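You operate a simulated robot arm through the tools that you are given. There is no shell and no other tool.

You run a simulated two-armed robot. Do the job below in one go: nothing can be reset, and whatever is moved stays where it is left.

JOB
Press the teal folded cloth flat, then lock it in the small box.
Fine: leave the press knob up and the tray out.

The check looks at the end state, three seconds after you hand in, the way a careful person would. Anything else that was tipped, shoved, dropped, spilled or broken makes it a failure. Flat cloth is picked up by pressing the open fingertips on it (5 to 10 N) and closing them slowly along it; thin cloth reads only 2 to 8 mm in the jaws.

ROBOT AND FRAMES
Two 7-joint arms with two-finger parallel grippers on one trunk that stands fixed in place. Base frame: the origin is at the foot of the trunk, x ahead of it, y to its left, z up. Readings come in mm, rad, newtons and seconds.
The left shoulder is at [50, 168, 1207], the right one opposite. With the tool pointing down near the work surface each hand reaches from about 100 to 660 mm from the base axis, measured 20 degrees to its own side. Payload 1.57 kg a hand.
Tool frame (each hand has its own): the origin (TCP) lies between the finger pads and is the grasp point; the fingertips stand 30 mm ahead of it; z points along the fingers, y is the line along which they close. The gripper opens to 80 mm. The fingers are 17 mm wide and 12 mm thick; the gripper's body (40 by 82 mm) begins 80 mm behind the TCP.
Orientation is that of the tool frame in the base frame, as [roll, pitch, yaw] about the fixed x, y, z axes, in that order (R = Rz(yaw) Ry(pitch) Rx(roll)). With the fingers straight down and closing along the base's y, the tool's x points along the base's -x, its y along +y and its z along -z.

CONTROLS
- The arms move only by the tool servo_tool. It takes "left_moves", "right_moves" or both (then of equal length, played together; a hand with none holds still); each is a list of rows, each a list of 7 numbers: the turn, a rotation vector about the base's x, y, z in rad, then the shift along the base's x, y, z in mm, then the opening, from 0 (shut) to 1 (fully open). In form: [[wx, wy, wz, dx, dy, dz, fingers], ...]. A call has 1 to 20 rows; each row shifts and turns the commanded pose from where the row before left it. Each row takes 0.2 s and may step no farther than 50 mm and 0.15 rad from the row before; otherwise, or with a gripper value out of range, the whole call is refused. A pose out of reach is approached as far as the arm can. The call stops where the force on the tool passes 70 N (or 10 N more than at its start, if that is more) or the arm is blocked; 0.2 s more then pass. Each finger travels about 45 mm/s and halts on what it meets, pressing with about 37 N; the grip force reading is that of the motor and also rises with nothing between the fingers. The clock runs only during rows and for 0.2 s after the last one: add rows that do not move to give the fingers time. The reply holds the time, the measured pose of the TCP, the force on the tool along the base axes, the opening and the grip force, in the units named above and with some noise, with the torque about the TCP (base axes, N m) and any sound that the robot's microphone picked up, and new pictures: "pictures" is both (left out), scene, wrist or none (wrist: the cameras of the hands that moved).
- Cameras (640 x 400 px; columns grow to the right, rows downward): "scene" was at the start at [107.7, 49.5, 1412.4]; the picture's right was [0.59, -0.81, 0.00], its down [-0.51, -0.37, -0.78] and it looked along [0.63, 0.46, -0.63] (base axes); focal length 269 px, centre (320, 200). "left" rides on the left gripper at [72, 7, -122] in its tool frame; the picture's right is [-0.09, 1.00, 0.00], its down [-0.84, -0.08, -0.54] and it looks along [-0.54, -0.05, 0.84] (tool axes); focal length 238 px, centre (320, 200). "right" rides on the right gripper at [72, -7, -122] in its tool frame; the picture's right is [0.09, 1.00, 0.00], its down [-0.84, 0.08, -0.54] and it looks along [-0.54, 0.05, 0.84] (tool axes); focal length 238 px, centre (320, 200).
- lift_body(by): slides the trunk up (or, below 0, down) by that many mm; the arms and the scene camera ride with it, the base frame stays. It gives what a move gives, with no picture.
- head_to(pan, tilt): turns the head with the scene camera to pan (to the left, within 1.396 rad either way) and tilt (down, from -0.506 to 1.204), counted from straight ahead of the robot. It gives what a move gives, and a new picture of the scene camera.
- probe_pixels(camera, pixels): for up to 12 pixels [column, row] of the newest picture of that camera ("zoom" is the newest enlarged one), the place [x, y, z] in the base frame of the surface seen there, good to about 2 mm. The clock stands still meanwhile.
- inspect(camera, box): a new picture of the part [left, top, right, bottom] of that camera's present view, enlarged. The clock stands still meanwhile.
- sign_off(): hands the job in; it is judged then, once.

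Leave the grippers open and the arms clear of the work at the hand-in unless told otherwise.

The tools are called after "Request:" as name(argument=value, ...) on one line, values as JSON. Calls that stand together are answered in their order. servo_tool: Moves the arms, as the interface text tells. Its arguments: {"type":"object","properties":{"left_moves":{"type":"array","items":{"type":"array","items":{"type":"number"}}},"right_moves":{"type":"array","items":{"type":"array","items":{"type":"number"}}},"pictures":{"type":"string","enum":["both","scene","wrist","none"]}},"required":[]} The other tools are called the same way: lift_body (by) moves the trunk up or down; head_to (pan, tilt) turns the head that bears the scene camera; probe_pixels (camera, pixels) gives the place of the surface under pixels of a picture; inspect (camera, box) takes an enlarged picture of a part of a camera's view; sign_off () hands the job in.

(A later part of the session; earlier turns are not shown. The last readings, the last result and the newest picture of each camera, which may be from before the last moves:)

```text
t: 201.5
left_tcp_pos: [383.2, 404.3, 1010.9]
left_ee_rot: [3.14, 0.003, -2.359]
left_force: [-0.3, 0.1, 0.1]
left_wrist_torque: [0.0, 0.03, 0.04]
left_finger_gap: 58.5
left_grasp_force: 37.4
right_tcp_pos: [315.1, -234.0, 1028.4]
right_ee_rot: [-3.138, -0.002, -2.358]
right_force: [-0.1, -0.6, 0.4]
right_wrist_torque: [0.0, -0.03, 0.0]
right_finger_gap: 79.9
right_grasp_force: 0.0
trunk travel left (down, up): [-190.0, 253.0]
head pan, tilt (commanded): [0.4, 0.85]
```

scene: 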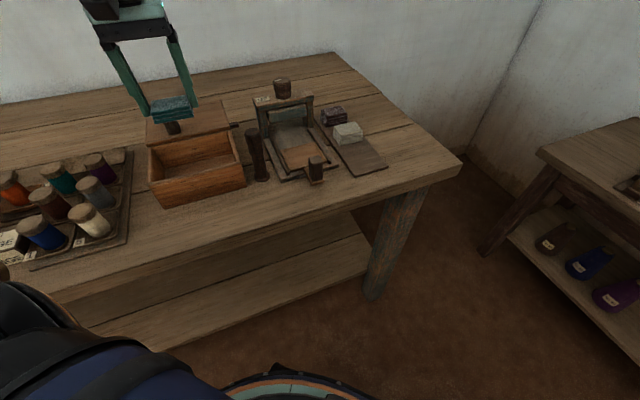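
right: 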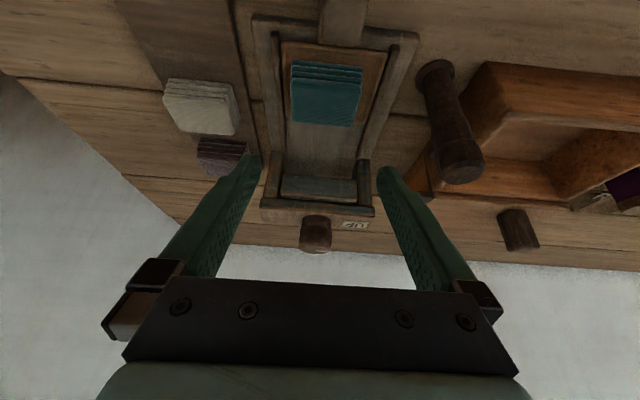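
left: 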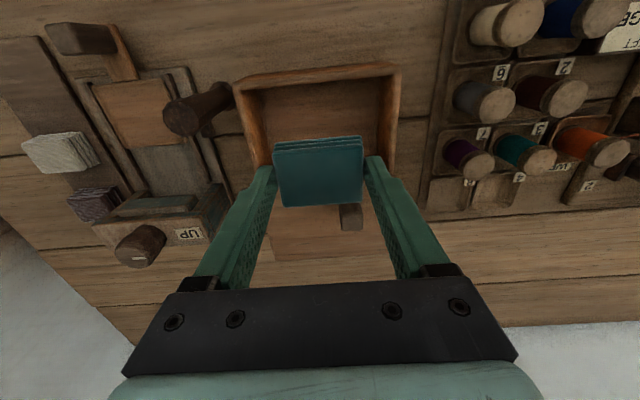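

Over the box. I'll measure the box's inner walls from here.

Request:
inspect(camera="left", box=[225, 55, 415, 240])

Request:
probe_pixels(camera="left", pixels=[[320, 76], [320, 84], [320, 92], [320, 110], [250, 120], [258, 120], [268, 125], [390, 110], [382, 110], [374, 112], [350, 120], [290, 130]])

```text
2.16 times, centred on (320, 148) of left
```

zoom: 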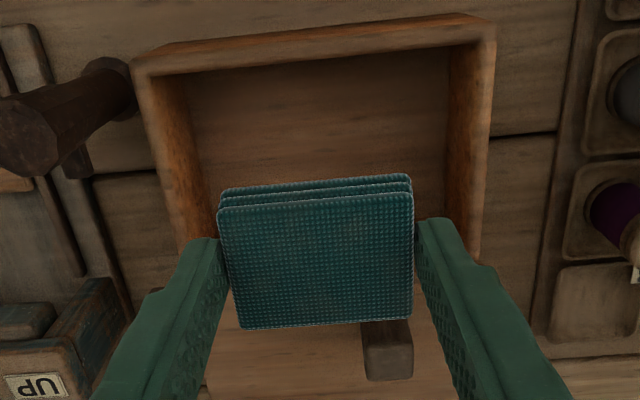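

```text
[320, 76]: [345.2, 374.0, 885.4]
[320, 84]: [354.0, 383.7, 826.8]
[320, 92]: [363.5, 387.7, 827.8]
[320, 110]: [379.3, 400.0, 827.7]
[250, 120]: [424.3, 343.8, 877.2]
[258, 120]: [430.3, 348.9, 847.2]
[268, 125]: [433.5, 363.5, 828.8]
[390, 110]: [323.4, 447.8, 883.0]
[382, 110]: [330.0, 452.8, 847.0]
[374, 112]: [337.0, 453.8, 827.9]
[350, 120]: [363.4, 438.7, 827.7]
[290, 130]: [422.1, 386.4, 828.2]
```

Inner floor z≈828, inner e −85…56, d 517…598: the cloth is centred. Lower to just above the floor.

Request:
servo_tool(left_moves=[[0, 0, 0, 0, 0, -25, 0.55], [0, 0, 0, 0, 0, -25, 0.55], [0, 0, 0, 0, 0, -25, 0.55], [0, 0, 0, 0, 0, -25, 0.55], [0, 0, 0, 0, 0, -20, 0.55], [0, 0, 0, 0, 0, -12, 0.55], [0, 0, 0, 0, 0, -8, 0.55], [0, 0, 0, 0, 0, -2, 0.55], [0, 0, 0, 0, 0, 0, 0.55]], pictures="both")

```text
t: 203.5
left_tcp_pos: [384.1, 404.6, 869.0]
left_ee_rot: [3.139, 0.002, -2.357]
left_force: [-0.3, 0.4, -0.3]
left_wrist_torque: [-0.02, -0.01, 0.01]
left_finger_gap: 58.8
left_grasp_force: 36.9
right_tcp_pos: [316.1, -233.7, 1029.0]
right_ee_rot: [-3.14, -0.002, -2.357]
right_force: [0.6, 0.4, 0.3]
right_wrist_torque: [-0.01, 0.02, 0.02]
right_finger_gap: 80.3
right_grasp_force: 0.2
trunk travel left (down, up): [-190.0, 253.0]
head pan, tilt (commanded): [0.4, 0.85]
```

scene: 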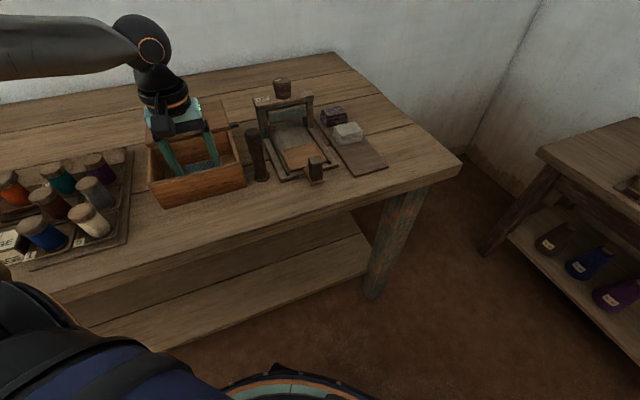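
left: 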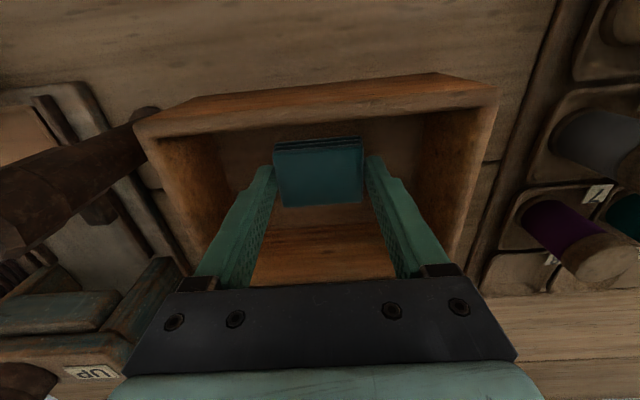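

Inside the box, no contact. Lower in 1 mm steps.

Request:
servo_tool(left_moves=[[0, 0, 0, 0, 0, -1, 0.55], [0, 0, 0, 0, 0, -1, 0.55], [0, 0, 0, 0, 0, -1, 0.55], [0, 0, 0, 0, 0, -1, 0.55], [0, 0, 0, 0, 0, 0, 0.55]], pictures="none")

```text
t: 204.7
left_tcp_pos: [384.8, 404.2, 865.9]
left_ee_rot: [3.14, 0.009, -2.358]
left_force: [-2.9, 1.9, 8.9]
left_wrist_torque: [-0.05, 0.15, 0.02]
left_finger_gap: 58.9
left_grasp_force: 36.8
right_tcp_pos: [315.3, -235.1, 1029.2]
right_ee_rot: [-3.137, 0.002, -2.356]
right_force: [0.0, 0.0, 0.6]
right_wrist_torque: [0.02, 0.03, -0.01]
right_finger_gap: 80.1
right_grasp_force: 0.1
trunk travel left (down, up): [-190.0, 253.0]
head pan, tilt (commanded): [0.4, 0.85]
```

Contact with the floor (8.9 N). Release gently and rise.

Request:
servo_tool(left_moves=[[0, 0, 0, 0, 0, 0.5, 0.65], [0, 0, 0, 0, 0, 0, 0.75], [0, 0, 0, 0, 0, 0, 0.82], [0, 0, 0, 0, 0, 0, 0.88], [0, 0, 0, 0, 0, 5, 0.88], [0, 0, 0, 0, 0, 15, 0.88], [0, 0, 0, 0, 0, 30, 0.88], [0, 0, 0, 0, 0, 40, 0.88], [0, 0, 0, 0, 0, 40, 1], [0, 0, 0, 0, 0, 10, 1]], pictures="both")

```text
t: 206.9
left_tcp_pos: [382.6, 405.4, 1006.1]
left_ee_rot: [3.14, 0.003, -2.356]
left_force: [-0.4, -0.1, -0.5]
left_wrist_torque: [-0.01, -0.02, 0.0]
left_finger_gap: 80.4
left_grasp_force: 0.1
right_tcp_pos: [315.7, -235.4, 1028.0]
right_ee_rot: [-3.138, -0.002, -2.357]
right_force: [-0.3, -0.2, -0.2]
right_wrist_torque: [0.0, 0.02, 0.0]
right_finger_gap: 80.0
right_grasp_force: 0.1
trunk travel left (down, up): [-190.0, 253.0]
head pan, tilt (commanded): [0.4, 0.85]
```

scene: 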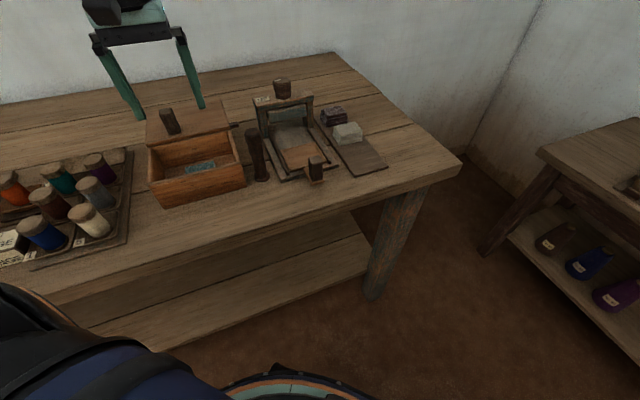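
left: 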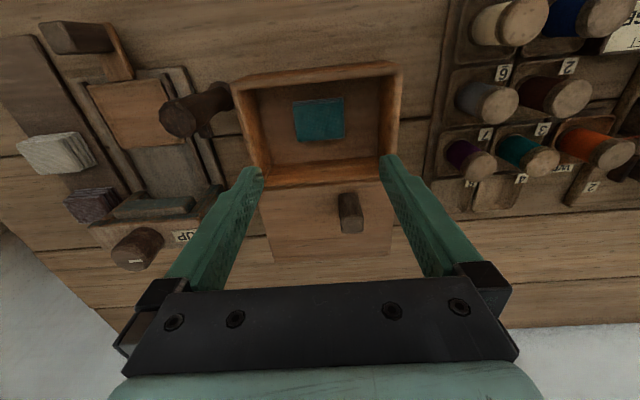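

The cloth lies in the box. I'll check it and measure the lid's knob.

Request:
inspect(camera="left", box=[225, 55, 415, 265])

Request:
inspect(camera="scene", box=[135, 90, 275, 215])

Request:
probe_pixels(camera="left", pixels=[[341, 196], [357, 195], [342, 230], [361, 230], [350, 215], [351, 229], [345, 205], [320, 120], [298, 105], [340, 103], [320, 185], [268, 200]])

```text
1.90 times, centred on (320, 160) of left
```

zoom: 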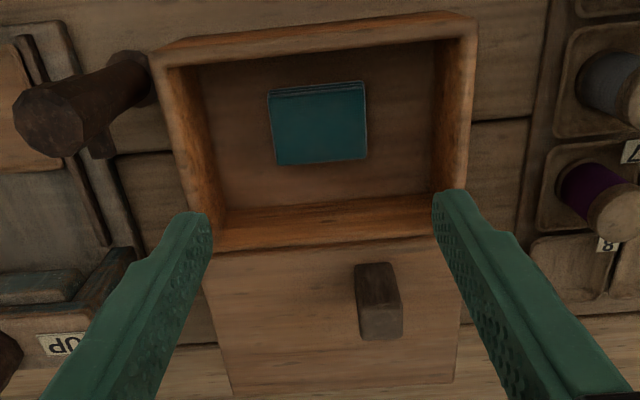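

```text
3.20 times, centred on (205, 152) of scene
```

zoom: 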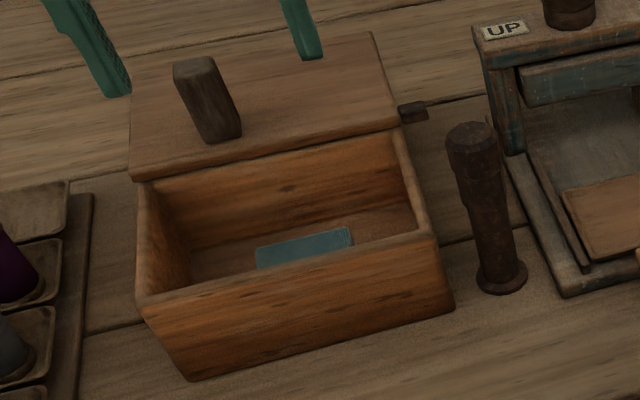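

```text
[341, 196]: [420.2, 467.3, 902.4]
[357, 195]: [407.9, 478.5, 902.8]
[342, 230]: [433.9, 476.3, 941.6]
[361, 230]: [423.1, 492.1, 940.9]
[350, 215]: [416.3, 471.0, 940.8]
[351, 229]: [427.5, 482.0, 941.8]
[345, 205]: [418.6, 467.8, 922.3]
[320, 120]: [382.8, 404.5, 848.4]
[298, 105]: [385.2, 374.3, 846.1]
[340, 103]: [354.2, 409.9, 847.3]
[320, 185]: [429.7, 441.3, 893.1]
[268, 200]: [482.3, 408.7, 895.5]
```

The cloth sits flat on the floor of the box (top 848). The lid's knob block is centred ≈(422,479), z 897–941. Move over it and descend to z≈935, closing along e.

Request:
servo_tool(left_moves=[[0, 0, 0, 13.1, 24.4, 0, 0.7], [0, 0, 0, 13.1, 24.4, 0, 0.7], [0, 0, 0, 13.1, 24.4, 0, 0.7], [0, 0, 0, 0, 0, -20, 0.7], [0, 0, 0, 0, 0, -20, 0.7], [0, 0, 0, 0, 0, -18, 0.7], [0, 0, 0, 0, 0, -12, 0.7], [0, 0, 0, 0, 0, 0, 0.7]], pictures="both")

```text
t: 208.7
left_tcp_pos: [424.8, 477.4, 935.8]
left_ee_rot: [3.138, 0.003, -2.356]
left_force: [-0.1, -0.4, -0.6]
left_wrist_torque: [0.0, -0.03, 0.02]
left_finger_gap: 55.9
left_grasp_force: 0.0
right_tcp_pos: [315.7, -235.5, 1028.3]
right_ee_rot: [-3.139, -0.003, -2.357]
right_force: [0.7, 0.6, -0.2]
right_wrist_torque: [-0.02, 0.0, 0.02]
right_finger_gap: 80.2
right_grasp_force: 0.0
trunk travel left (down, up): [-190.0, 253.0]
head pan, tilt (commanded): [0.4, 0.85]
```

scene: 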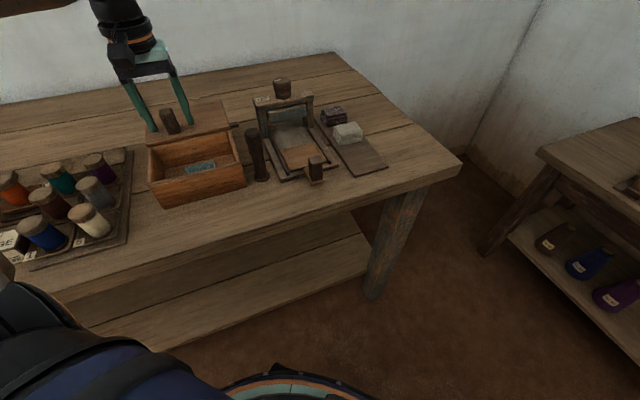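
left: 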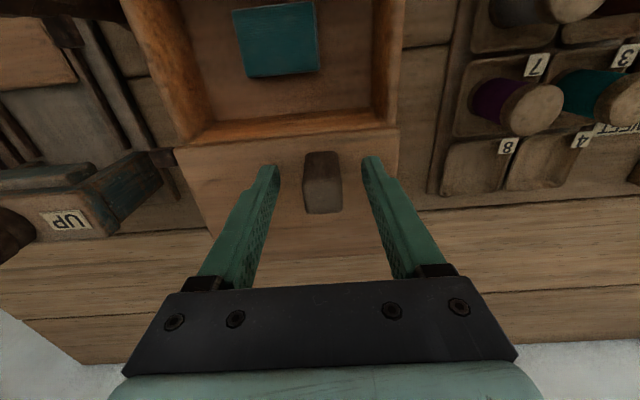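

The knob block is between the fingers. Close on it.

Request:
servo_tool(left_moves=[[0, 0, 0, -1, 1, 0, 0.55], [0, 0, 0, 0, 0, 0, 0.42], [0, 0, 0, 0, 0, 0, 0.32], [0, 0, 0, 0, 0, 0, 0.22], [0, 0, 0, 0, 0, 0, 0.12], [0, 0, 0, 0, 0, 0, 0.12]], pictures="none")

```text
t: 210.1
left_tcp_pos: [422.2, 479.0, 936.1]
left_ee_rot: [3.142, 0.003, -2.355]
left_force: [-3.1, 2.0, 0.0]
left_wrist_torque: [-0.43, -0.49, 0.02]
left_finger_gap: 24.5
left_grasp_force: 35.9
right_tcp_pos: [315.4, -234.3, 1029.6]
right_ee_rot: [-3.137, -0.002, -2.355]
right_force: [0.1, 0.7, 0.1]
right_wrist_torque: [0.02, 0.0, 0.0]
right_finger_gap: 80.0
right_grasp_force: 0.1
trunk travel left (down, up): [-190.0, 253.0]
head pan, tilt (commanded): [0.4, 0.85]
```

Gripped (24.5 mm). Slide the lid toward the robot along −d, 45 mm first.

Request:
servo_tool(left_moves=[[0, 0, 0, -2.1, -2.1, 0, 0.12], [0, 0, 0, -3.2, -3.2, 0, 0.12], [0, 0, 0, -3.2, -3.2, 0, 0.12], [0, 0, 0, -3.2, -3.2, 0, 0.12], [0, 0, 0, -3.2, -3.2, 0, 0.12], [0, 0, 0, -3.2, -3.2, 0, 0.12], [0, 0, 0, -3.2, -3.2, 0, 0.12], [0, 0, 0, -3.2, -3.2, 0, 0.12], [0, 0, 0, -3.2, -3.2, 0, 0.12], [0, 0, 0, -3.2, -3.2, 0, 0.12]], pictures="both")

```text
t: 212.3
left_tcp_pos: [391.1, 447.8, 935.1]
left_ee_rot: [3.14, 0.006, -2.355]
left_force: [-1.4, 3.2, 2.4]
left_wrist_torque: [-0.24, -0.78, -0.01]
left_finger_gap: 24.3
left_grasp_force: 36.3
right_tcp_pos: [315.3, -235.4, 1030.3]
right_ee_rot: [-3.136, -0.003, -2.356]
right_force: [0.0, 0.4, -0.9]
right_wrist_torque: [0.0, -0.01, -0.01]
right_finger_gap: 80.0
right_grasp_force: 0.1
trunk travel left (down, up): [-190.0, 253.0]
head pan, tilt (commanded): [0.4, 0.85]
```

scene: 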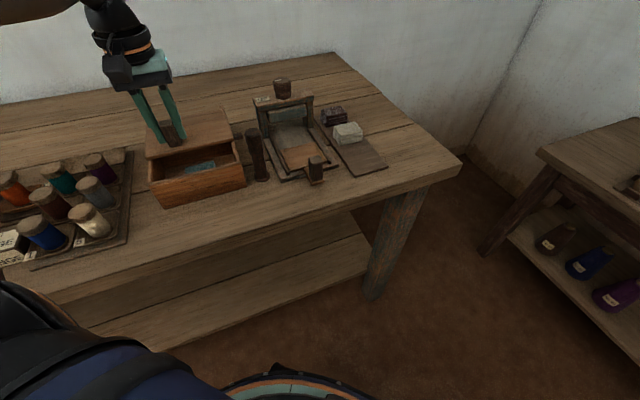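
left: 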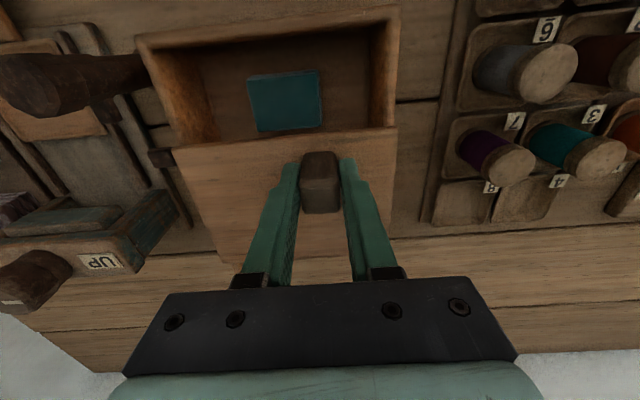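

The lid slides smoothly. Continue 50 mm.

Request:
servo_tool(left_moves=[[0, 0, 0, -3.2, -3.2, 0, 0.12], [0, 0, 0, -3.2, -3.2, 0, 0.12], [0, 0, 0, -3.2, -3.2, 0, 0.12], [0, 0, 0, -3.2, -3.2, 0, 0.12], [0, 0, 0, -3.2, -3.2, 0, 0.12], [0, 0, 0, -3.2, -3.2, 0, 0.12], [0, 0, 0, -3.2, -3.2, 0, 0.12], [0, 0, 0, -3.2, -3.2, 0, 0.12], [0, 0, 0, -3.2, -3.2, 0, 0.12], [0, 0, 0, -3.2, -3.2, 0, 0.12], [0, 0, 0, -3.2, -3.2, 0, 0.12]], pictures="both")

```text
t: 214.7
left_tcp_pos: [355.3, 412.4, 936.6]
left_ee_rot: [3.14, 0.005, -2.354]
left_force: [-4.5, 5.8, 6.2]
left_wrist_torque: [-0.54, -0.47, -0.01]
left_finger_gap: 24.3
left_grasp_force: 36.1
right_tcp_pos: [313.7, -234.8, 1028.2]
right_ee_rot: [-3.137, -0.001, -2.356]
right_force: [-0.4, -0.2, 0.3]
right_wrist_torque: [0.02, -0.01, 0.0]
right_finger_gap: 80.1
right_grasp_force: 0.1
trunk travel left (down, up): [-190.0, 253.0]
head pan, tilt (commanded): [0.4, 0.85]
```

scene: 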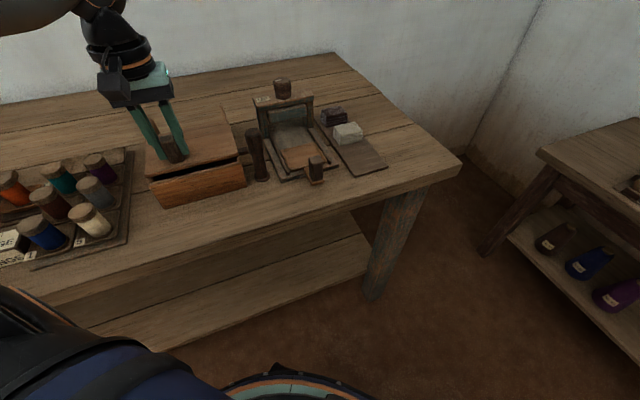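
left: 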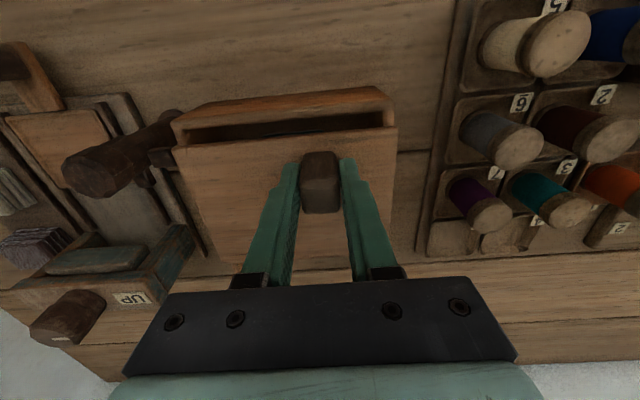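

About 17 mm of opening is left. I'll check that the nub clears the post and its tongue before going on.

Request:
inspect(camera="left", box=[50, 80, 250, 220])

Request:
inspect(camera="scene", box=[140, 100, 280, 210])

```text
2.86 times, centred on (150, 150) of left
```

zoom: 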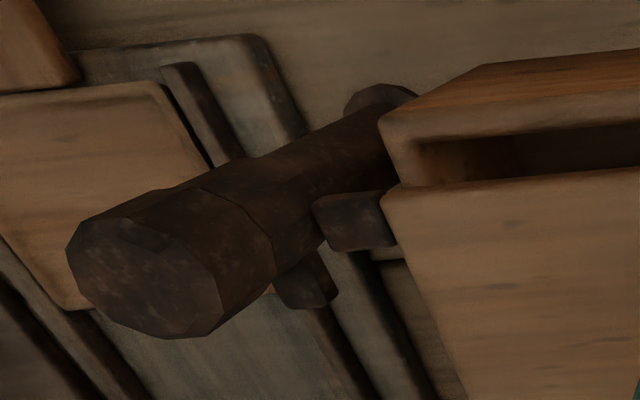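

```text
3.64 times, centred on (210, 155) of scene
```

zoom: 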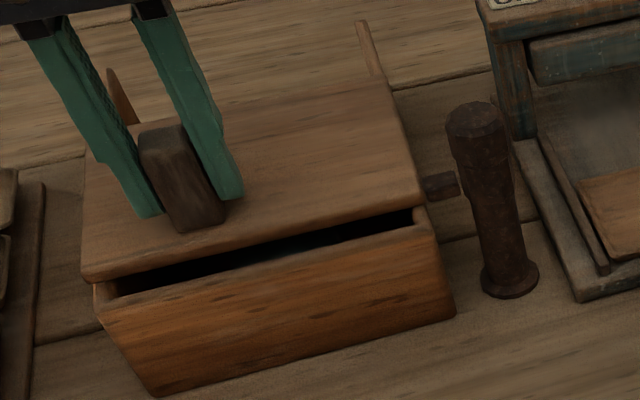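

The nub passes just beside the post. Continue closing in small steps until it stops.

Request:
servo_tool(left_moves=[[0, 0, 0, -1.8, -1.8, 0, 0.12], [0, 0, 0, -1.8, -1.8, 0, 0.12], [0, 0, 0, -1.8, -1.8, 0, 0.12], [0, 0, 0, -1.8, -1.8, 0, 0.12], [0, 0, 0, -1.8, -1.8, 0, 0.12], [0, 0, 0, 0, 0, 0, 0.12]], pictures="both")

```text
t: 216.1
left_tcp_pos: [346.6, 404.9, 935.9]
left_ee_rot: [3.142, 0.005, -2.357]
left_force: [-3.3, 4.1, 5.3]
left_wrist_torque: [-0.29, -0.64, 0.03]
left_finger_gap: 24.3
left_grasp_force: 36.2
right_tcp_pos: [314.8, -235.4, 1029.0]
right_ee_rot: [-3.136, -0.001, -2.355]
right_force: [0.5, 0.4, -0.3]
right_wrist_torque: [-0.03, 0.02, -0.02]
right_finger_gap: 80.0
right_grasp_force: 0.1
trunk travel left (down, up): [-190.0, 253.0]
head pan, tilt (commanded): [0.4, 0.85]
```

scene: 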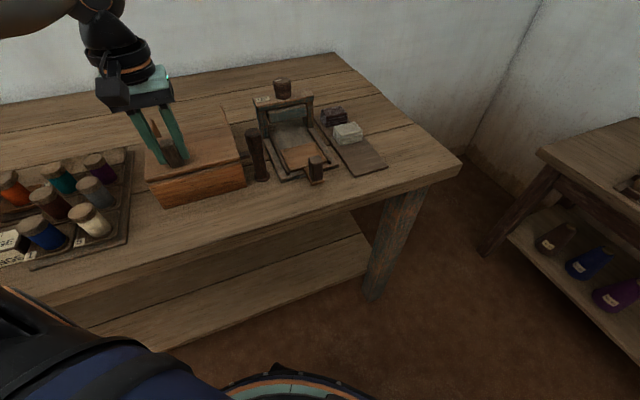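
left: 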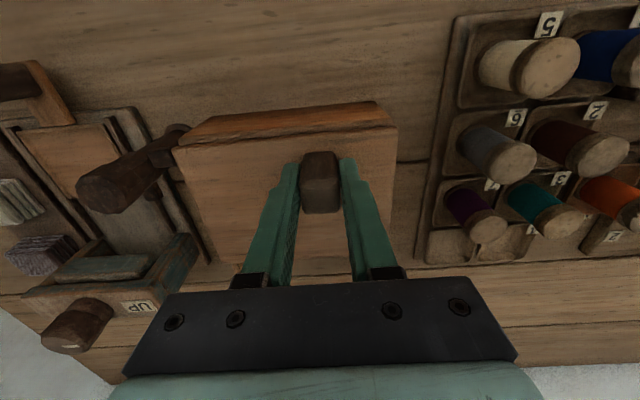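

Almost closed. A few more mm to the stop.

Request:
servo_tool(left_moves=[[0, 0, 0, -1.4, -1.4, 0, 0.12], [0, 0, 0, -1.4, -1.4, 0, 0.12], [0, 0, 0, -1.4, -1.4, 0, 0.12], [0, 0, 0, -1.4, -1.4, 0, 0.12], [0, 0, 0, 0, 0, 0, 0.12]], pictures="none")

Request:
inspect(camera="scene", box=[135, 95, 285, 215])

```text
t: 217.3
left_tcp_pos: [342.8, 398.9, 935.1]
left_ee_rot: [-3.14, 0.007, -2.355]
left_force: [4.4, 12.1, 9.2]
left_wrist_torque: [-0.82, -0.04, -0.02]
left_finger_gap: 24.5
left_grasp_force: 36.1
right_tcp_pos: [316.0, -233.8, 1028.1]
right_ee_rot: [-3.138, -0.001, -2.356]
right_force: [-0.5, 0.0, -0.8]
right_wrist_torque: [-0.01, -0.03, 0.0]
right_finger_gap: 80.1
right_grasp_force: 0.0
trunk travel left (down, up): [-190.0, 253.0]
head pan, tilt (commanded): [0.4, 0.85]
```

```text
3.33 times, centred on (210, 155) of scene
```

zoom: 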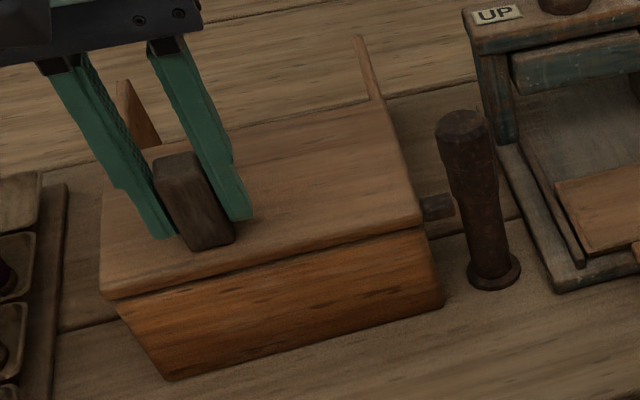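

The lid covers the box and resistance begins (~12 N). One more small push to confirm the stop.

Request:
servo_tool(left_moves=[[0, 0, 0, -1.2, -1.2, 0, 0.12], [0, 0, 0, -1.2, -1.2, 0, 0.12], [0, 0, 0, 0, 0, 0, 0.12]], pictures="none")

Request:
inspect(camera="scene", box=[190, 105, 290, 195])

Request:
probe_pixels(camera="zoom", pixels=[[215, 225], [245, 225], [270, 218], [300, 40], [330, 50], [345, 100], [290, 45], [325, 220], [230, 210], [250, 235], [200, 245], [160, 60]])

```text
t: 218.1
left_tcp_pos: [342.1, 399.6, 935.6]
left_ee_rot: [3.14, 0.013, -2.353]
left_force: [21.1, 19.4, 13.2]
left_wrist_torque: [0.32, 0.51, 0.06]
left_finger_gap: 24.5
left_grasp_force: 36.0
right_tcp_pos: [316.1, -234.2, 1028.2]
right_ee_rot: [-3.136, -0.003, -2.357]
right_force: [-0.6, -0.3, 0.2]
right_wrist_torque: [-0.05, 0.01, -0.04]
right_finger_gap: 80.2
right_grasp_force: 0.1
trunk travel left (down, up): [-190.0, 253.0]
head pan, tilt (commanded): [0.4, 0.85]
```

```text
4.44 times, centred on (240, 150) of scene
```

zoom: 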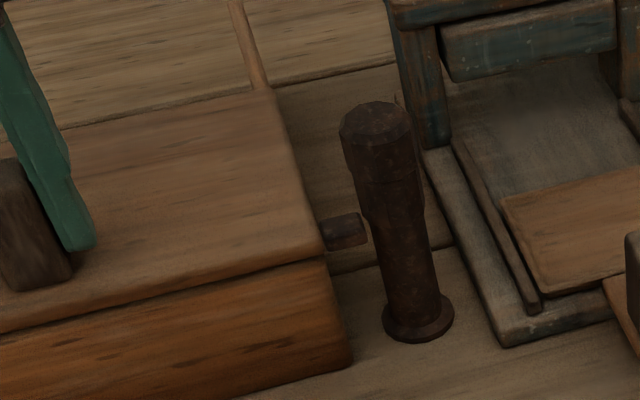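

```text
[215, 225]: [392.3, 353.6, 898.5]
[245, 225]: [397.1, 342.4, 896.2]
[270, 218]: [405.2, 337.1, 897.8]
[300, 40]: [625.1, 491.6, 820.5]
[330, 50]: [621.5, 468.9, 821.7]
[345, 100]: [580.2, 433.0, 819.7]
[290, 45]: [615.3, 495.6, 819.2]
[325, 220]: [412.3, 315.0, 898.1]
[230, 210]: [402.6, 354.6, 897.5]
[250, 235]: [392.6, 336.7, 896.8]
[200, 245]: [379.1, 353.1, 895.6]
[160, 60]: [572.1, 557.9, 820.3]
```

The lid is at its stop (28 N). Relax, release the knob, rise, then turn the hand to yaw ≈2.0 while moving above the post (≈(442,303)).

Request:
servo_tool(left_moves=[[0, 0, 0, 1.6, 1.6, 0, 0.12], [0, 0, 0, 0, 0, 0, 0.3], [0, 0, 0, 0, 0, 0, 0.5], [0, 0, 0, 0, 0, 0, 0.6], [0, 0, 0, 0, 0, 20, 0.6], [0, 0, 0, 0, 0, 30, 0.6], [0, 0, 0, 0, 0, 30, 0.6], [0, 0, -0.148, 8, -8, 0, 0.6], [0, 0, -0.148, 8, -8, 0, 0.6], [0, 0, -0.148, 8, -8, 0, 0.6], [0, 0, -0.148, 8, -8, 0, 0.6], [0, 0, -0.148, 8, -8, 0, 0.6], [0, 0, -0.148, 8, -8, 0, 0.6], [0, 0, -0.148, 8, -8, 0, 0.6], [0, 0, -0.148, 8, -8, 0, 0.6], [0, 0, -0.148, 8, -8, 0, 0.6], [0, 0, -0.148, 8, -8, 0, 0.6], [0, 0, -0.148, 8, -8, 0, 0.6], [0, 0, -0.148, 8, -8, 0, 0.6], [0, 0, -0.148, 4, 0, 0, 0.6]], pictures="both")

```text
t: 222.3
left_tcp_pos: [441.2, 300.7, 1014.3]
left_ee_rot: [3.14, 0.003, 2.001]
left_force: [-0.1, 0.1, 0.9]
left_wrist_torque: [0.0, -0.01, -0.03]
left_finger_gap: 47.8
left_grasp_force: 0.0
right_tcp_pos: [315.8, -234.9, 1028.9]
right_ee_rot: [-3.139, -0.002, -2.357]
right_force: [-1.5, -0.1, 1.0]
right_wrist_torque: [0.02, 0.01, 0.0]
right_finger_gap: 80.3
right_grasp_force: 0.1
trunk travel left (down, up): [-190.0, 253.0]
head pan, tilt (commanded): [0.4, 0.85]
```

scene: 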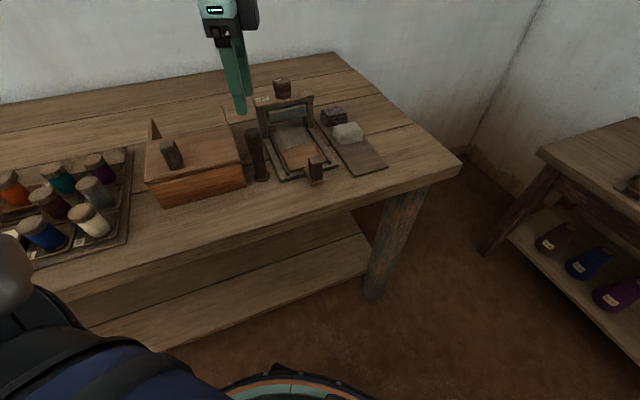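
left: 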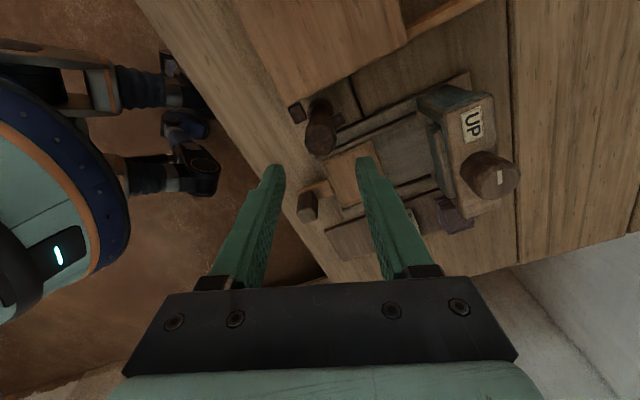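

Above the post (at ≈ (320,135)). I'll zoom in to measure its top centre and see the tongue and nub.

Request:
inspect(camera="left", box=[275, 85, 365, 170])

Request:
probe_pixels(camera="zoom", pixels=[[320, 260], [270, 260], [370, 265], [320, 300], [320, 225], [290, 290], [355, 295], [355, 185], [380, 180], [215, 140], [230, 165], [200, 120]])

```text
4.71 times, centred on (320, 128) of left
```

zoom: 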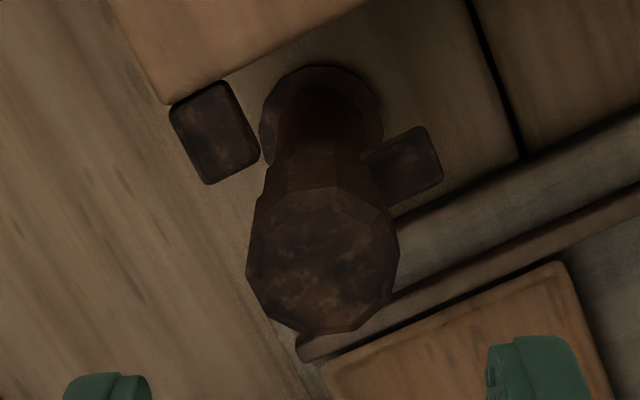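

```text
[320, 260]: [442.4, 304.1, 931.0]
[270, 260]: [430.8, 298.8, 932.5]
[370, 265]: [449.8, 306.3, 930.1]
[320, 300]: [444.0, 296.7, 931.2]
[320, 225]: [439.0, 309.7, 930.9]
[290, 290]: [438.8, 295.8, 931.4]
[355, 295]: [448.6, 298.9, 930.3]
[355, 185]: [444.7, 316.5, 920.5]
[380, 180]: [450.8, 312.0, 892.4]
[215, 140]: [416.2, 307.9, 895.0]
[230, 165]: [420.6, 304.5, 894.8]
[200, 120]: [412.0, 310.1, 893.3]
```

Post top centre ≈(441,303), z≈931; the tongue points +d and the nub lies just in front of its swing, as expected. Descend to z≈933 around the post top and grip it.

Request:
servo_tool(left_moves=[[0, 0, 0, 0, 1, -25, 0.6], [0, 0, 0, 0, 1, -25, 0.6], [0, 0, 0, 0, 0.3, -20, 0.6], [0, 0, 0, 0, 0, -11, 0.6], [0, 0, 0, 0, 0, 0, 0.6], [0, 0, 0, 0, 0, 0, 0.48], [0, 0, 0, 0, 0, 0, 0.38], [0, 0, 0, 0, 0, 0, 0.3], [0, 0, 0, 0, 0, 0, 0.2], [0, 0, 0, 0, 0, 0, 0.1]], pictures="both")

```text
t: 224.5
left_tcp_pos: [441.3, 303.3, 933.2]
left_ee_rot: [3.14, 0.005, 2.004]
left_force: [-0.5, -0.7, -1.3]
left_wrist_torque: [-0.08, 0.08, 0.04]
left_finger_gap: 28.6
left_grasp_force: 38.8
right_tcp_pos: [315.6, -234.9, 1028.2]
right_ee_rot: [-3.139, -0.002, -2.356]
right_force: [0.5, -0.1, 0.3]
right_wrist_torque: [0.02, -0.03, -0.01]
right_finger_gap: 80.0
right_grasp_force: 0.2
trunk travel left (down, up): [-190.0, 253.0]
head pan, tilt (commanded): [0.4, 0.85]
```

scene: 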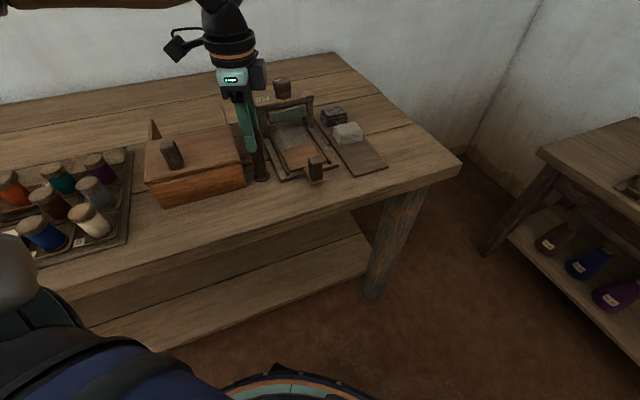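
left: 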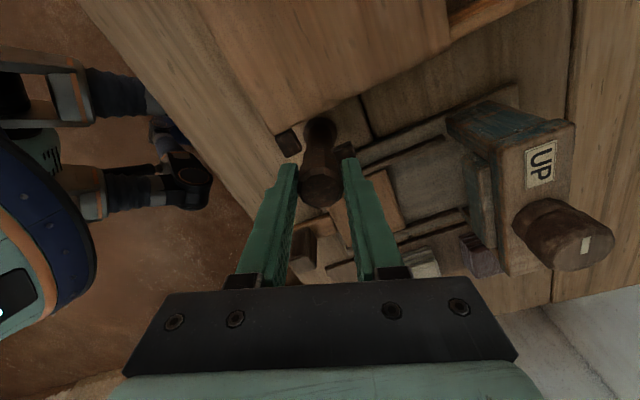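

Gripped (28.6 mm), well centred. Test turn counter-clockwise 0.4 rad.

Request:
servo_tool(left_moves=[[0, 0, 0.1, 0, 0, 0, 0.1], [0, 0, 0.1, 0, 0, 0, 0.1], [0, 0, 0.1, 0, 0, 0, 0.1], [0, 0, 0.1, 0, 0, 0, 0.1], [0, 0, 0, 0, 0, 0, 0.1]], pictures="wrist")

Request:
inspect(camera="left", box=[265, 95, 375, 215])

```text
t: 225.7
left_tcp_pos: [440.2, 303.2, 933.3]
left_ee_rot: [-3.142, 0.005, 2.403]
left_force: [-4.9, -4.3, -5.8]
left_wrist_torque: [-0.47, -0.35, -0.02]
left_finger_gap: 28.6
left_grasp_force: 38.8
right_tcp_pos: [315.6, -235.7, 1028.9]
right_ee_rot: [-3.137, -0.003, -2.355]
right_force: [0.8, -0.4, 0.0]
right_wrist_torque: [0.05, 0.01, 0.03]
right_finger_gap: 80.0
right_grasp_force: 0.1
trunk travel left (down, up): [-190.0, 253.0]
head pan, tilt (commanded): [0.4, 0.85]
```

left: 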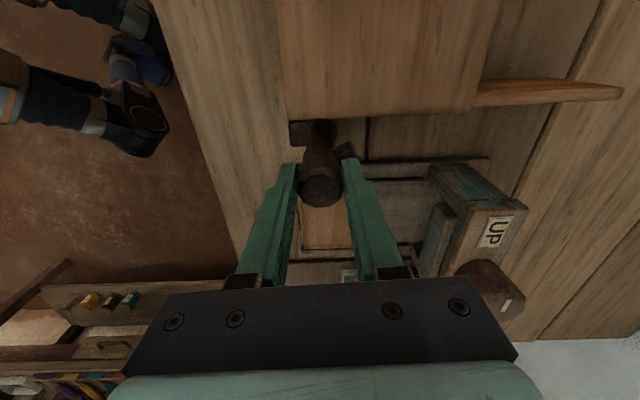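

```text
3.33 times, centred on (320, 155) of left
```

zoom: 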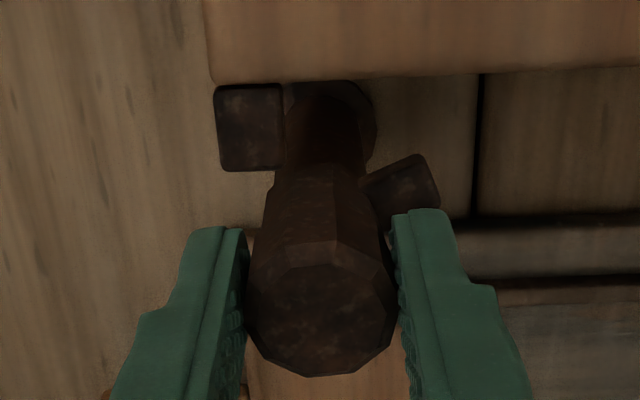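

The post turns with the hand; the tongue swings toward the lid. Continue 0.8 rad.

Request:
servo_tool(left_moves=[[0, 0, 0.1, 0, 0, 0, 0.1], [0, 0, 0.1, 0, 0, 0, 0.1], [0, 0, 0.1, 0, 0, 0, 0.1], [0, 0, 0.1, 0, 0, 0, 0.1], [0, 0, 0.1, 0, 0, 0, 0.1], [0, 0, 0.1, 0, 0, 0, 0.1], [0, 0, 0.1, 0, 0, 0, 0.1], [0, 0, 0.1, 0, 0, 0, 0.1], [0, 0, 0, 0, 0, 0, 0.1]], pictures="wrist")

Request:
inspect(camera="left", box=[265, 95, 375, 215])

```text
t: 227.7
left_tcp_pos: [440.7, 302.8, 935.0]
left_ee_rot: [-3.141, 0.002, -3.081]
left_force: [-10.2, -15.0, -12.4]
left_wrist_torque: [-0.16, -0.12, -0.04]
left_finger_gap: 28.4
left_grasp_force: 38.1
right_tcp_pos: [315.7, -236.9, 1027.4]
right_ee_rot: [-3.14, 0.0, -2.356]
right_force: [0.2, -0.5, -0.6]
right_wrist_torque: [0.02, 0.03, 0.04]
right_finger_gap: 79.9
right_grasp_force: 0.0
trunk travel left (down, up): [-190.0, 253.0]
head pan, tilt (commanded): [0.4, 0.85]
```

left: 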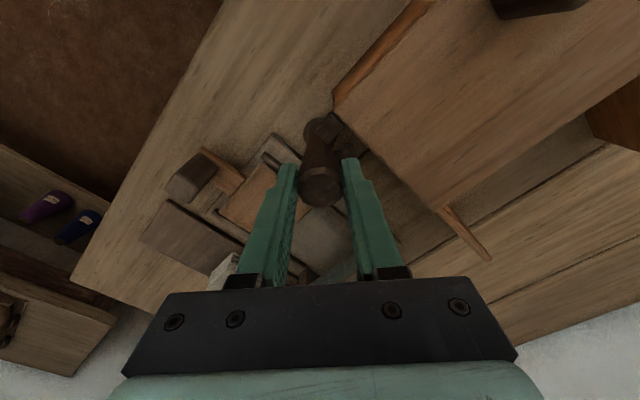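

```text
3.33 times, centred on (320, 155) of left
```

zoom: 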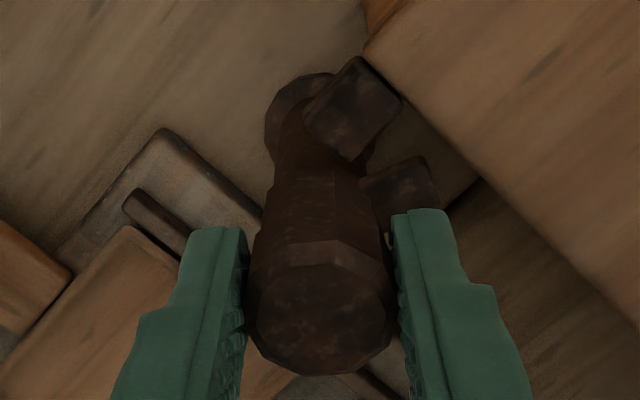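

The tongue is at ≈114°, needs ≈135°. Continue 0.3 rad in small steps.

Request:
servo_tool(left_moves=[[0, 0, 0.075, 0, 0, 0, 0.1], [0, 0, 0.075, 0, 0, 0, 0.1], [0, 0, 0.075, 0, 0, 0, 0.1], [0, 0, 0.075, 0, 0, 0, 0.1], [0, 0, 0, 0, 0, 0, 0.1]], pictures="wrist")

Request:
inspect(camera="left", box=[265, 95, 375, 215])

```text
t: 228.9
left_tcp_pos: [441.2, 301.8, 935.3]
left_ee_rot: [-3.141, 0.001, -2.78]
left_force: [-7.2, -20.4, -14.6]
left_wrist_torque: [-0.13, -0.37, 0.02]
left_finger_gap: 28.6
left_grasp_force: 39.0
right_tcp_pos: [314.9, -235.2, 1028.5]
right_ee_rot: [-3.137, -0.001, -2.358]
right_force: [-0.1, 0.3, -0.3]
right_wrist_torque: [0.01, -0.01, 0.01]
right_finger_gap: 80.1
right_grasp_force: 0.0
trunk travel left (down, up): [-190.0, 253.0]
head pan, tilt (commanded): [0.4, 0.85]
```

left: 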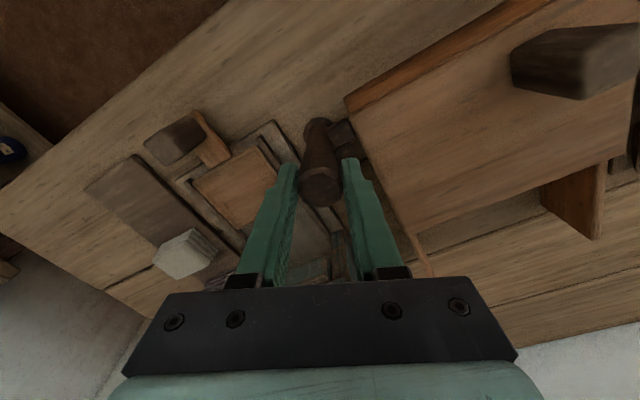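

```text
3.33 times, centred on (320, 155) of left
```

zoom: 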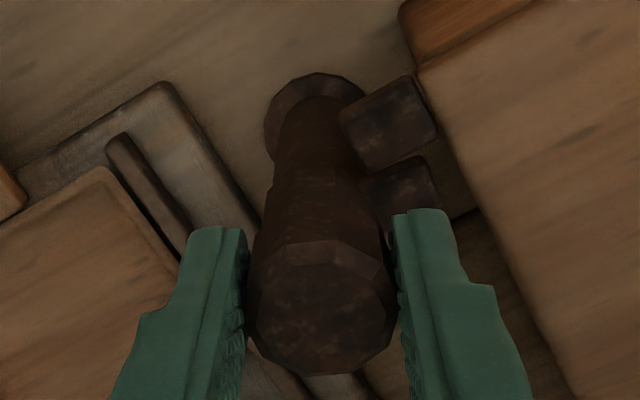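

The tongue is now right behind the nub (≈131°). Relax the side force a little and turn the last ~0.1 rad.

Request:
servo_tool(left_moves=[[0, 0, 0, -0.5, -1.2, 0, 0.1], [0, 0, 0.05, 0, 0, 0, 0.1], [0, 0, 0.05, 0, 0, 0, 0.1], [0, 0, 0, 0, 0, 0, 0.1]], pictures="none")

Request:
inspect(camera="left", box=[265, 95, 375, 215])

```text
t: 229.9
left_tcp_pos: [440.1, 301.3, 934.8]
left_ee_rot: [3.141, 0.001, -2.679]
left_force: [-5.1, -12.4, -8.3]
left_wrist_torque: [-0.61, 0.65, -0.12]
left_finger_gap: 28.4
left_grasp_force: 38.7
right_tcp_pos: [316.2, -236.1, 1027.6]
right_ee_rot: [-3.137, -0.001, -2.356]
right_force: [0.0, -0.5, 0.3]
right_wrist_torque: [0.03, -0.02, 0.0]
right_finger_gap: 79.6
right_grasp_force: 0.1
trunk travel left (down, up): [-190.0, 253.0]
head pan, tilt (commanded): [0.4, 0.85]
```

```text
3.33 times, centred on (320, 155) of left
```

zoom: 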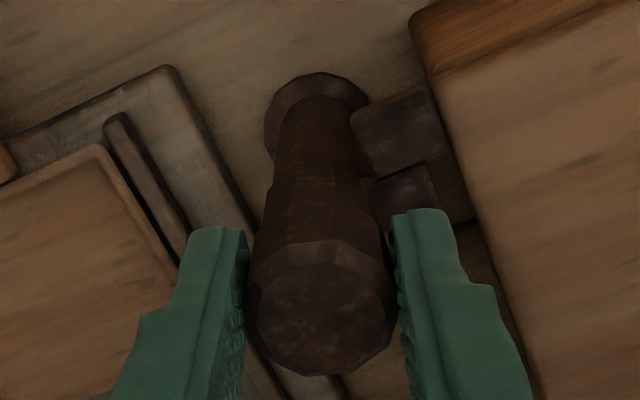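

The tongue now seems to touch the nub. One more 0.08 rad to feel for the stop.

Request:
servo_tool(left_moves=[[0, 0, 0.04, 0, 0, 0, 0.1], [0, 0, 0.04, 0, 0, 0, 0.1], [0, 0, 0, 0, 0, 0, 0.1]], pictures="none")

Request:
inspect(camera="left", box=[265, 95, 375, 215])

Request:
inspect(camera="scene", box=[210, 110, 290, 190])

```text
t: 230.7
left_tcp_pos: [442.0, 301.0, 935.0]
left_ee_rot: [3.14, 0.006, -2.601]
left_force: [-1.9, -10.9, -7.7]
left_wrist_torque: [-0.4, -0.01, -0.81]
left_finger_gap: 29.0
left_grasp_force: 38.7
right_tcp_pos: [316.2, -235.8, 1028.2]
right_ee_rot: [-3.136, -0.002, -2.356]
right_force: [0.1, 0.3, 0.3]
right_wrist_torque: [-0.03, 0.0, 0.02]
right_finger_gap: 79.9
right_grasp_force: 0.2
trunk travel left (down, up): [-190.0, 253.0]
head pan, tilt (commanded): [0.4, 0.85]
```

```text
3.33 times, centred on (320, 155) of left
```

zoom: 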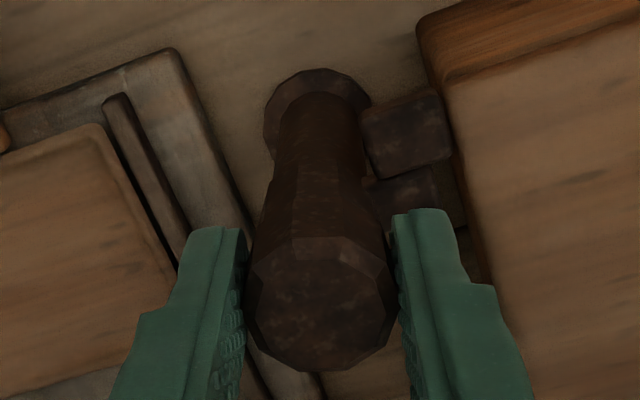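

```text
5.00 times, centred on (250, 150) of scene
```

zoom: 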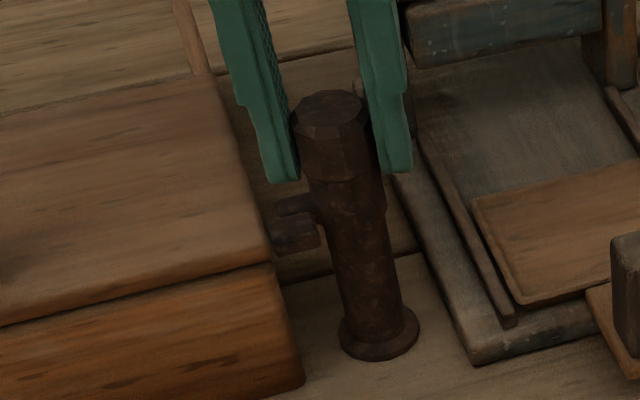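

Firm resistance (−0.81 N·m): the tongue is up against its stop behind the nub, so the lid is blocked. Relax, open and rise clear of the post.

Request:
servo_tool(left_moves=[[0, 0, -0.04, 0, 0, 0, 0.1], [0, 0, 0, 0, 0, 0, 0.25], [0, 0, 0, 0, 0, 0, 0.45], [0, 0, 0, 0, 0, 0, 0.7], [0, 0, 0, 0, 0, 0, 0.7], [0, 0, 0, 0, 0, 10, 0.7], [0, 0, 0, 0, 0, 25, 0.7], [0, 0, 0, 0, 0, 30, 0.7], [0, 0, 0, 0, 0, 30, 1], [0, 0, 0, -5, 10, 10, 1]], pictures="both")

Request:
inspect(camera="left", box=[240, 60, 440, 220])

```text
t: 232.9
left_tcp_pos: [435.9, 313.9, 1039.7]
left_ee_rot: [3.141, 0.007, -2.643]
left_force: [0.4, -1.2, 0.7]
left_wrist_torque: [-0.02, 0.0, 0.01]
left_finger_gap: 79.9
left_grasp_force: 0.1
right_tcp_pos: [316.1, -234.8, 1028.8]
right_ee_rot: [-3.138, -0.001, -2.357]
right_force: [1.3, 0.6, 0.0]
right_wrist_torque: [0.01, 0.0, 0.0]
right_finger_gap: 80.0
right_grasp_force: 0.0
trunk travel left (down, up): [-190.0, 253.0]
head pan, tilt (commanded): [0.4, 0.85]
```

scene: 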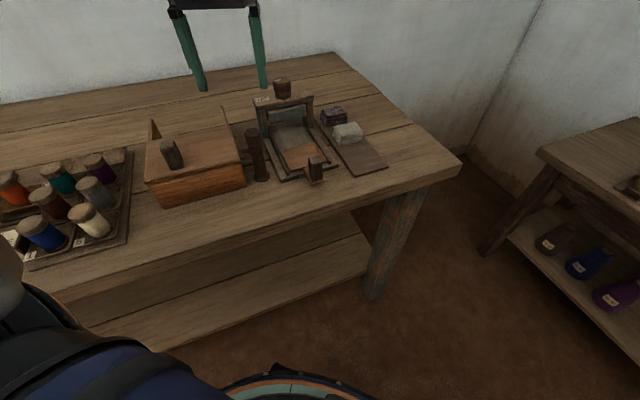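
left: 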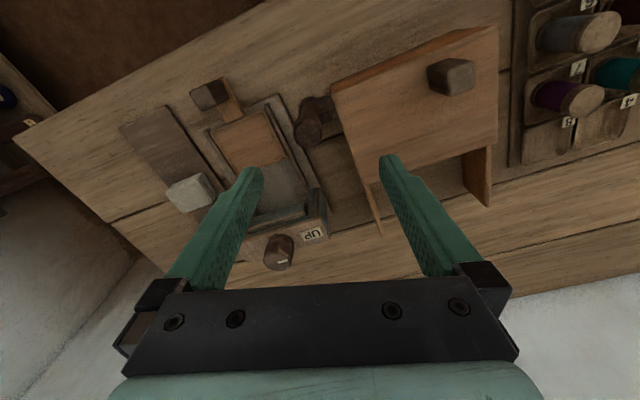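

```text
2.50 times, centred on (340, 140) of left
```

zoom: 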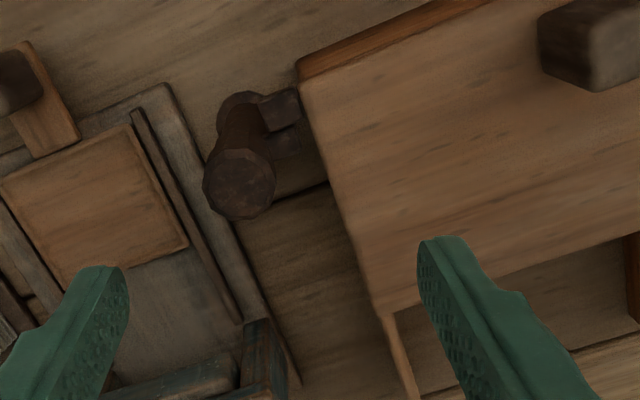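

The tongue lies behind the nub. I'll measure both to be sure they overlap.

Request:
inspect(camera="left", box=[295, 80, 355, 150])

Request:
probe_pixels(camera="zoom", pixels=[[390, 130], [370, 110], [420, 120], [400, 160], [370, 150], [400, 210], [420, 200], [390, 225], [425, 225], [375, 200], [300, 280], [460, 180]])

```text
5.71 times, centred on (325, 115) of left
```

zoom: 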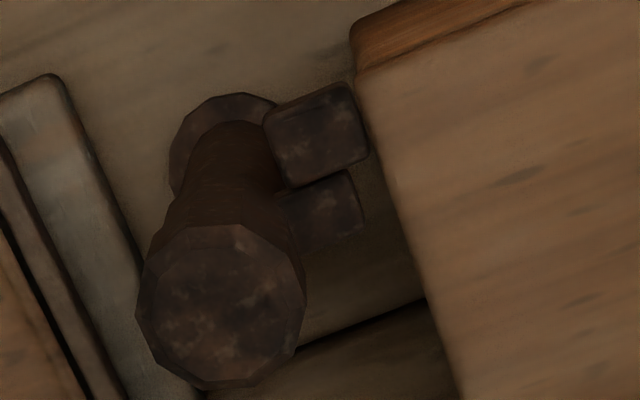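

```text
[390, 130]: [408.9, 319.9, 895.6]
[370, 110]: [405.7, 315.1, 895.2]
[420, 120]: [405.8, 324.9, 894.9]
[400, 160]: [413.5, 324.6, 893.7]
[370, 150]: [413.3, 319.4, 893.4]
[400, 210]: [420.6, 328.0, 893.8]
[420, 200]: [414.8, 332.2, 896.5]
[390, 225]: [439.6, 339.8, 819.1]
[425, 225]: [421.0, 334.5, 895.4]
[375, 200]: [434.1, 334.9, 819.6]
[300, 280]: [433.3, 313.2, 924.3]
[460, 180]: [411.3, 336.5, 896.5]
```

Request:
probe_pixels(camera="zoom", pixels=[[320, 130], [340, 105], [290, 140], [340, 160], [325, 205], [350, 190], [350, 225], [320, 235], [310, 215], [220, 300]])

Request:
inspect(camera="scene", box=[130, 80, 380, 220])

```text
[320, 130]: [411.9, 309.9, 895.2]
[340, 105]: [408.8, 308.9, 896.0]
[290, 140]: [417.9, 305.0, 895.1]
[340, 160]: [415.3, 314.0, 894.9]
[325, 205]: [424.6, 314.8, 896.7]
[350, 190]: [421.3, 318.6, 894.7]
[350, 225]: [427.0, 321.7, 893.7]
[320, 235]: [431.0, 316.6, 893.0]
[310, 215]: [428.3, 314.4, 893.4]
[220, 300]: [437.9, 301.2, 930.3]
```

```text
2.56 times, centred on (255, 150) of scene
```

zoom: 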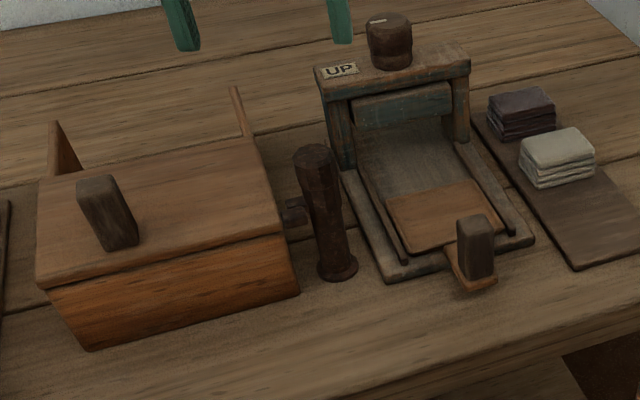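

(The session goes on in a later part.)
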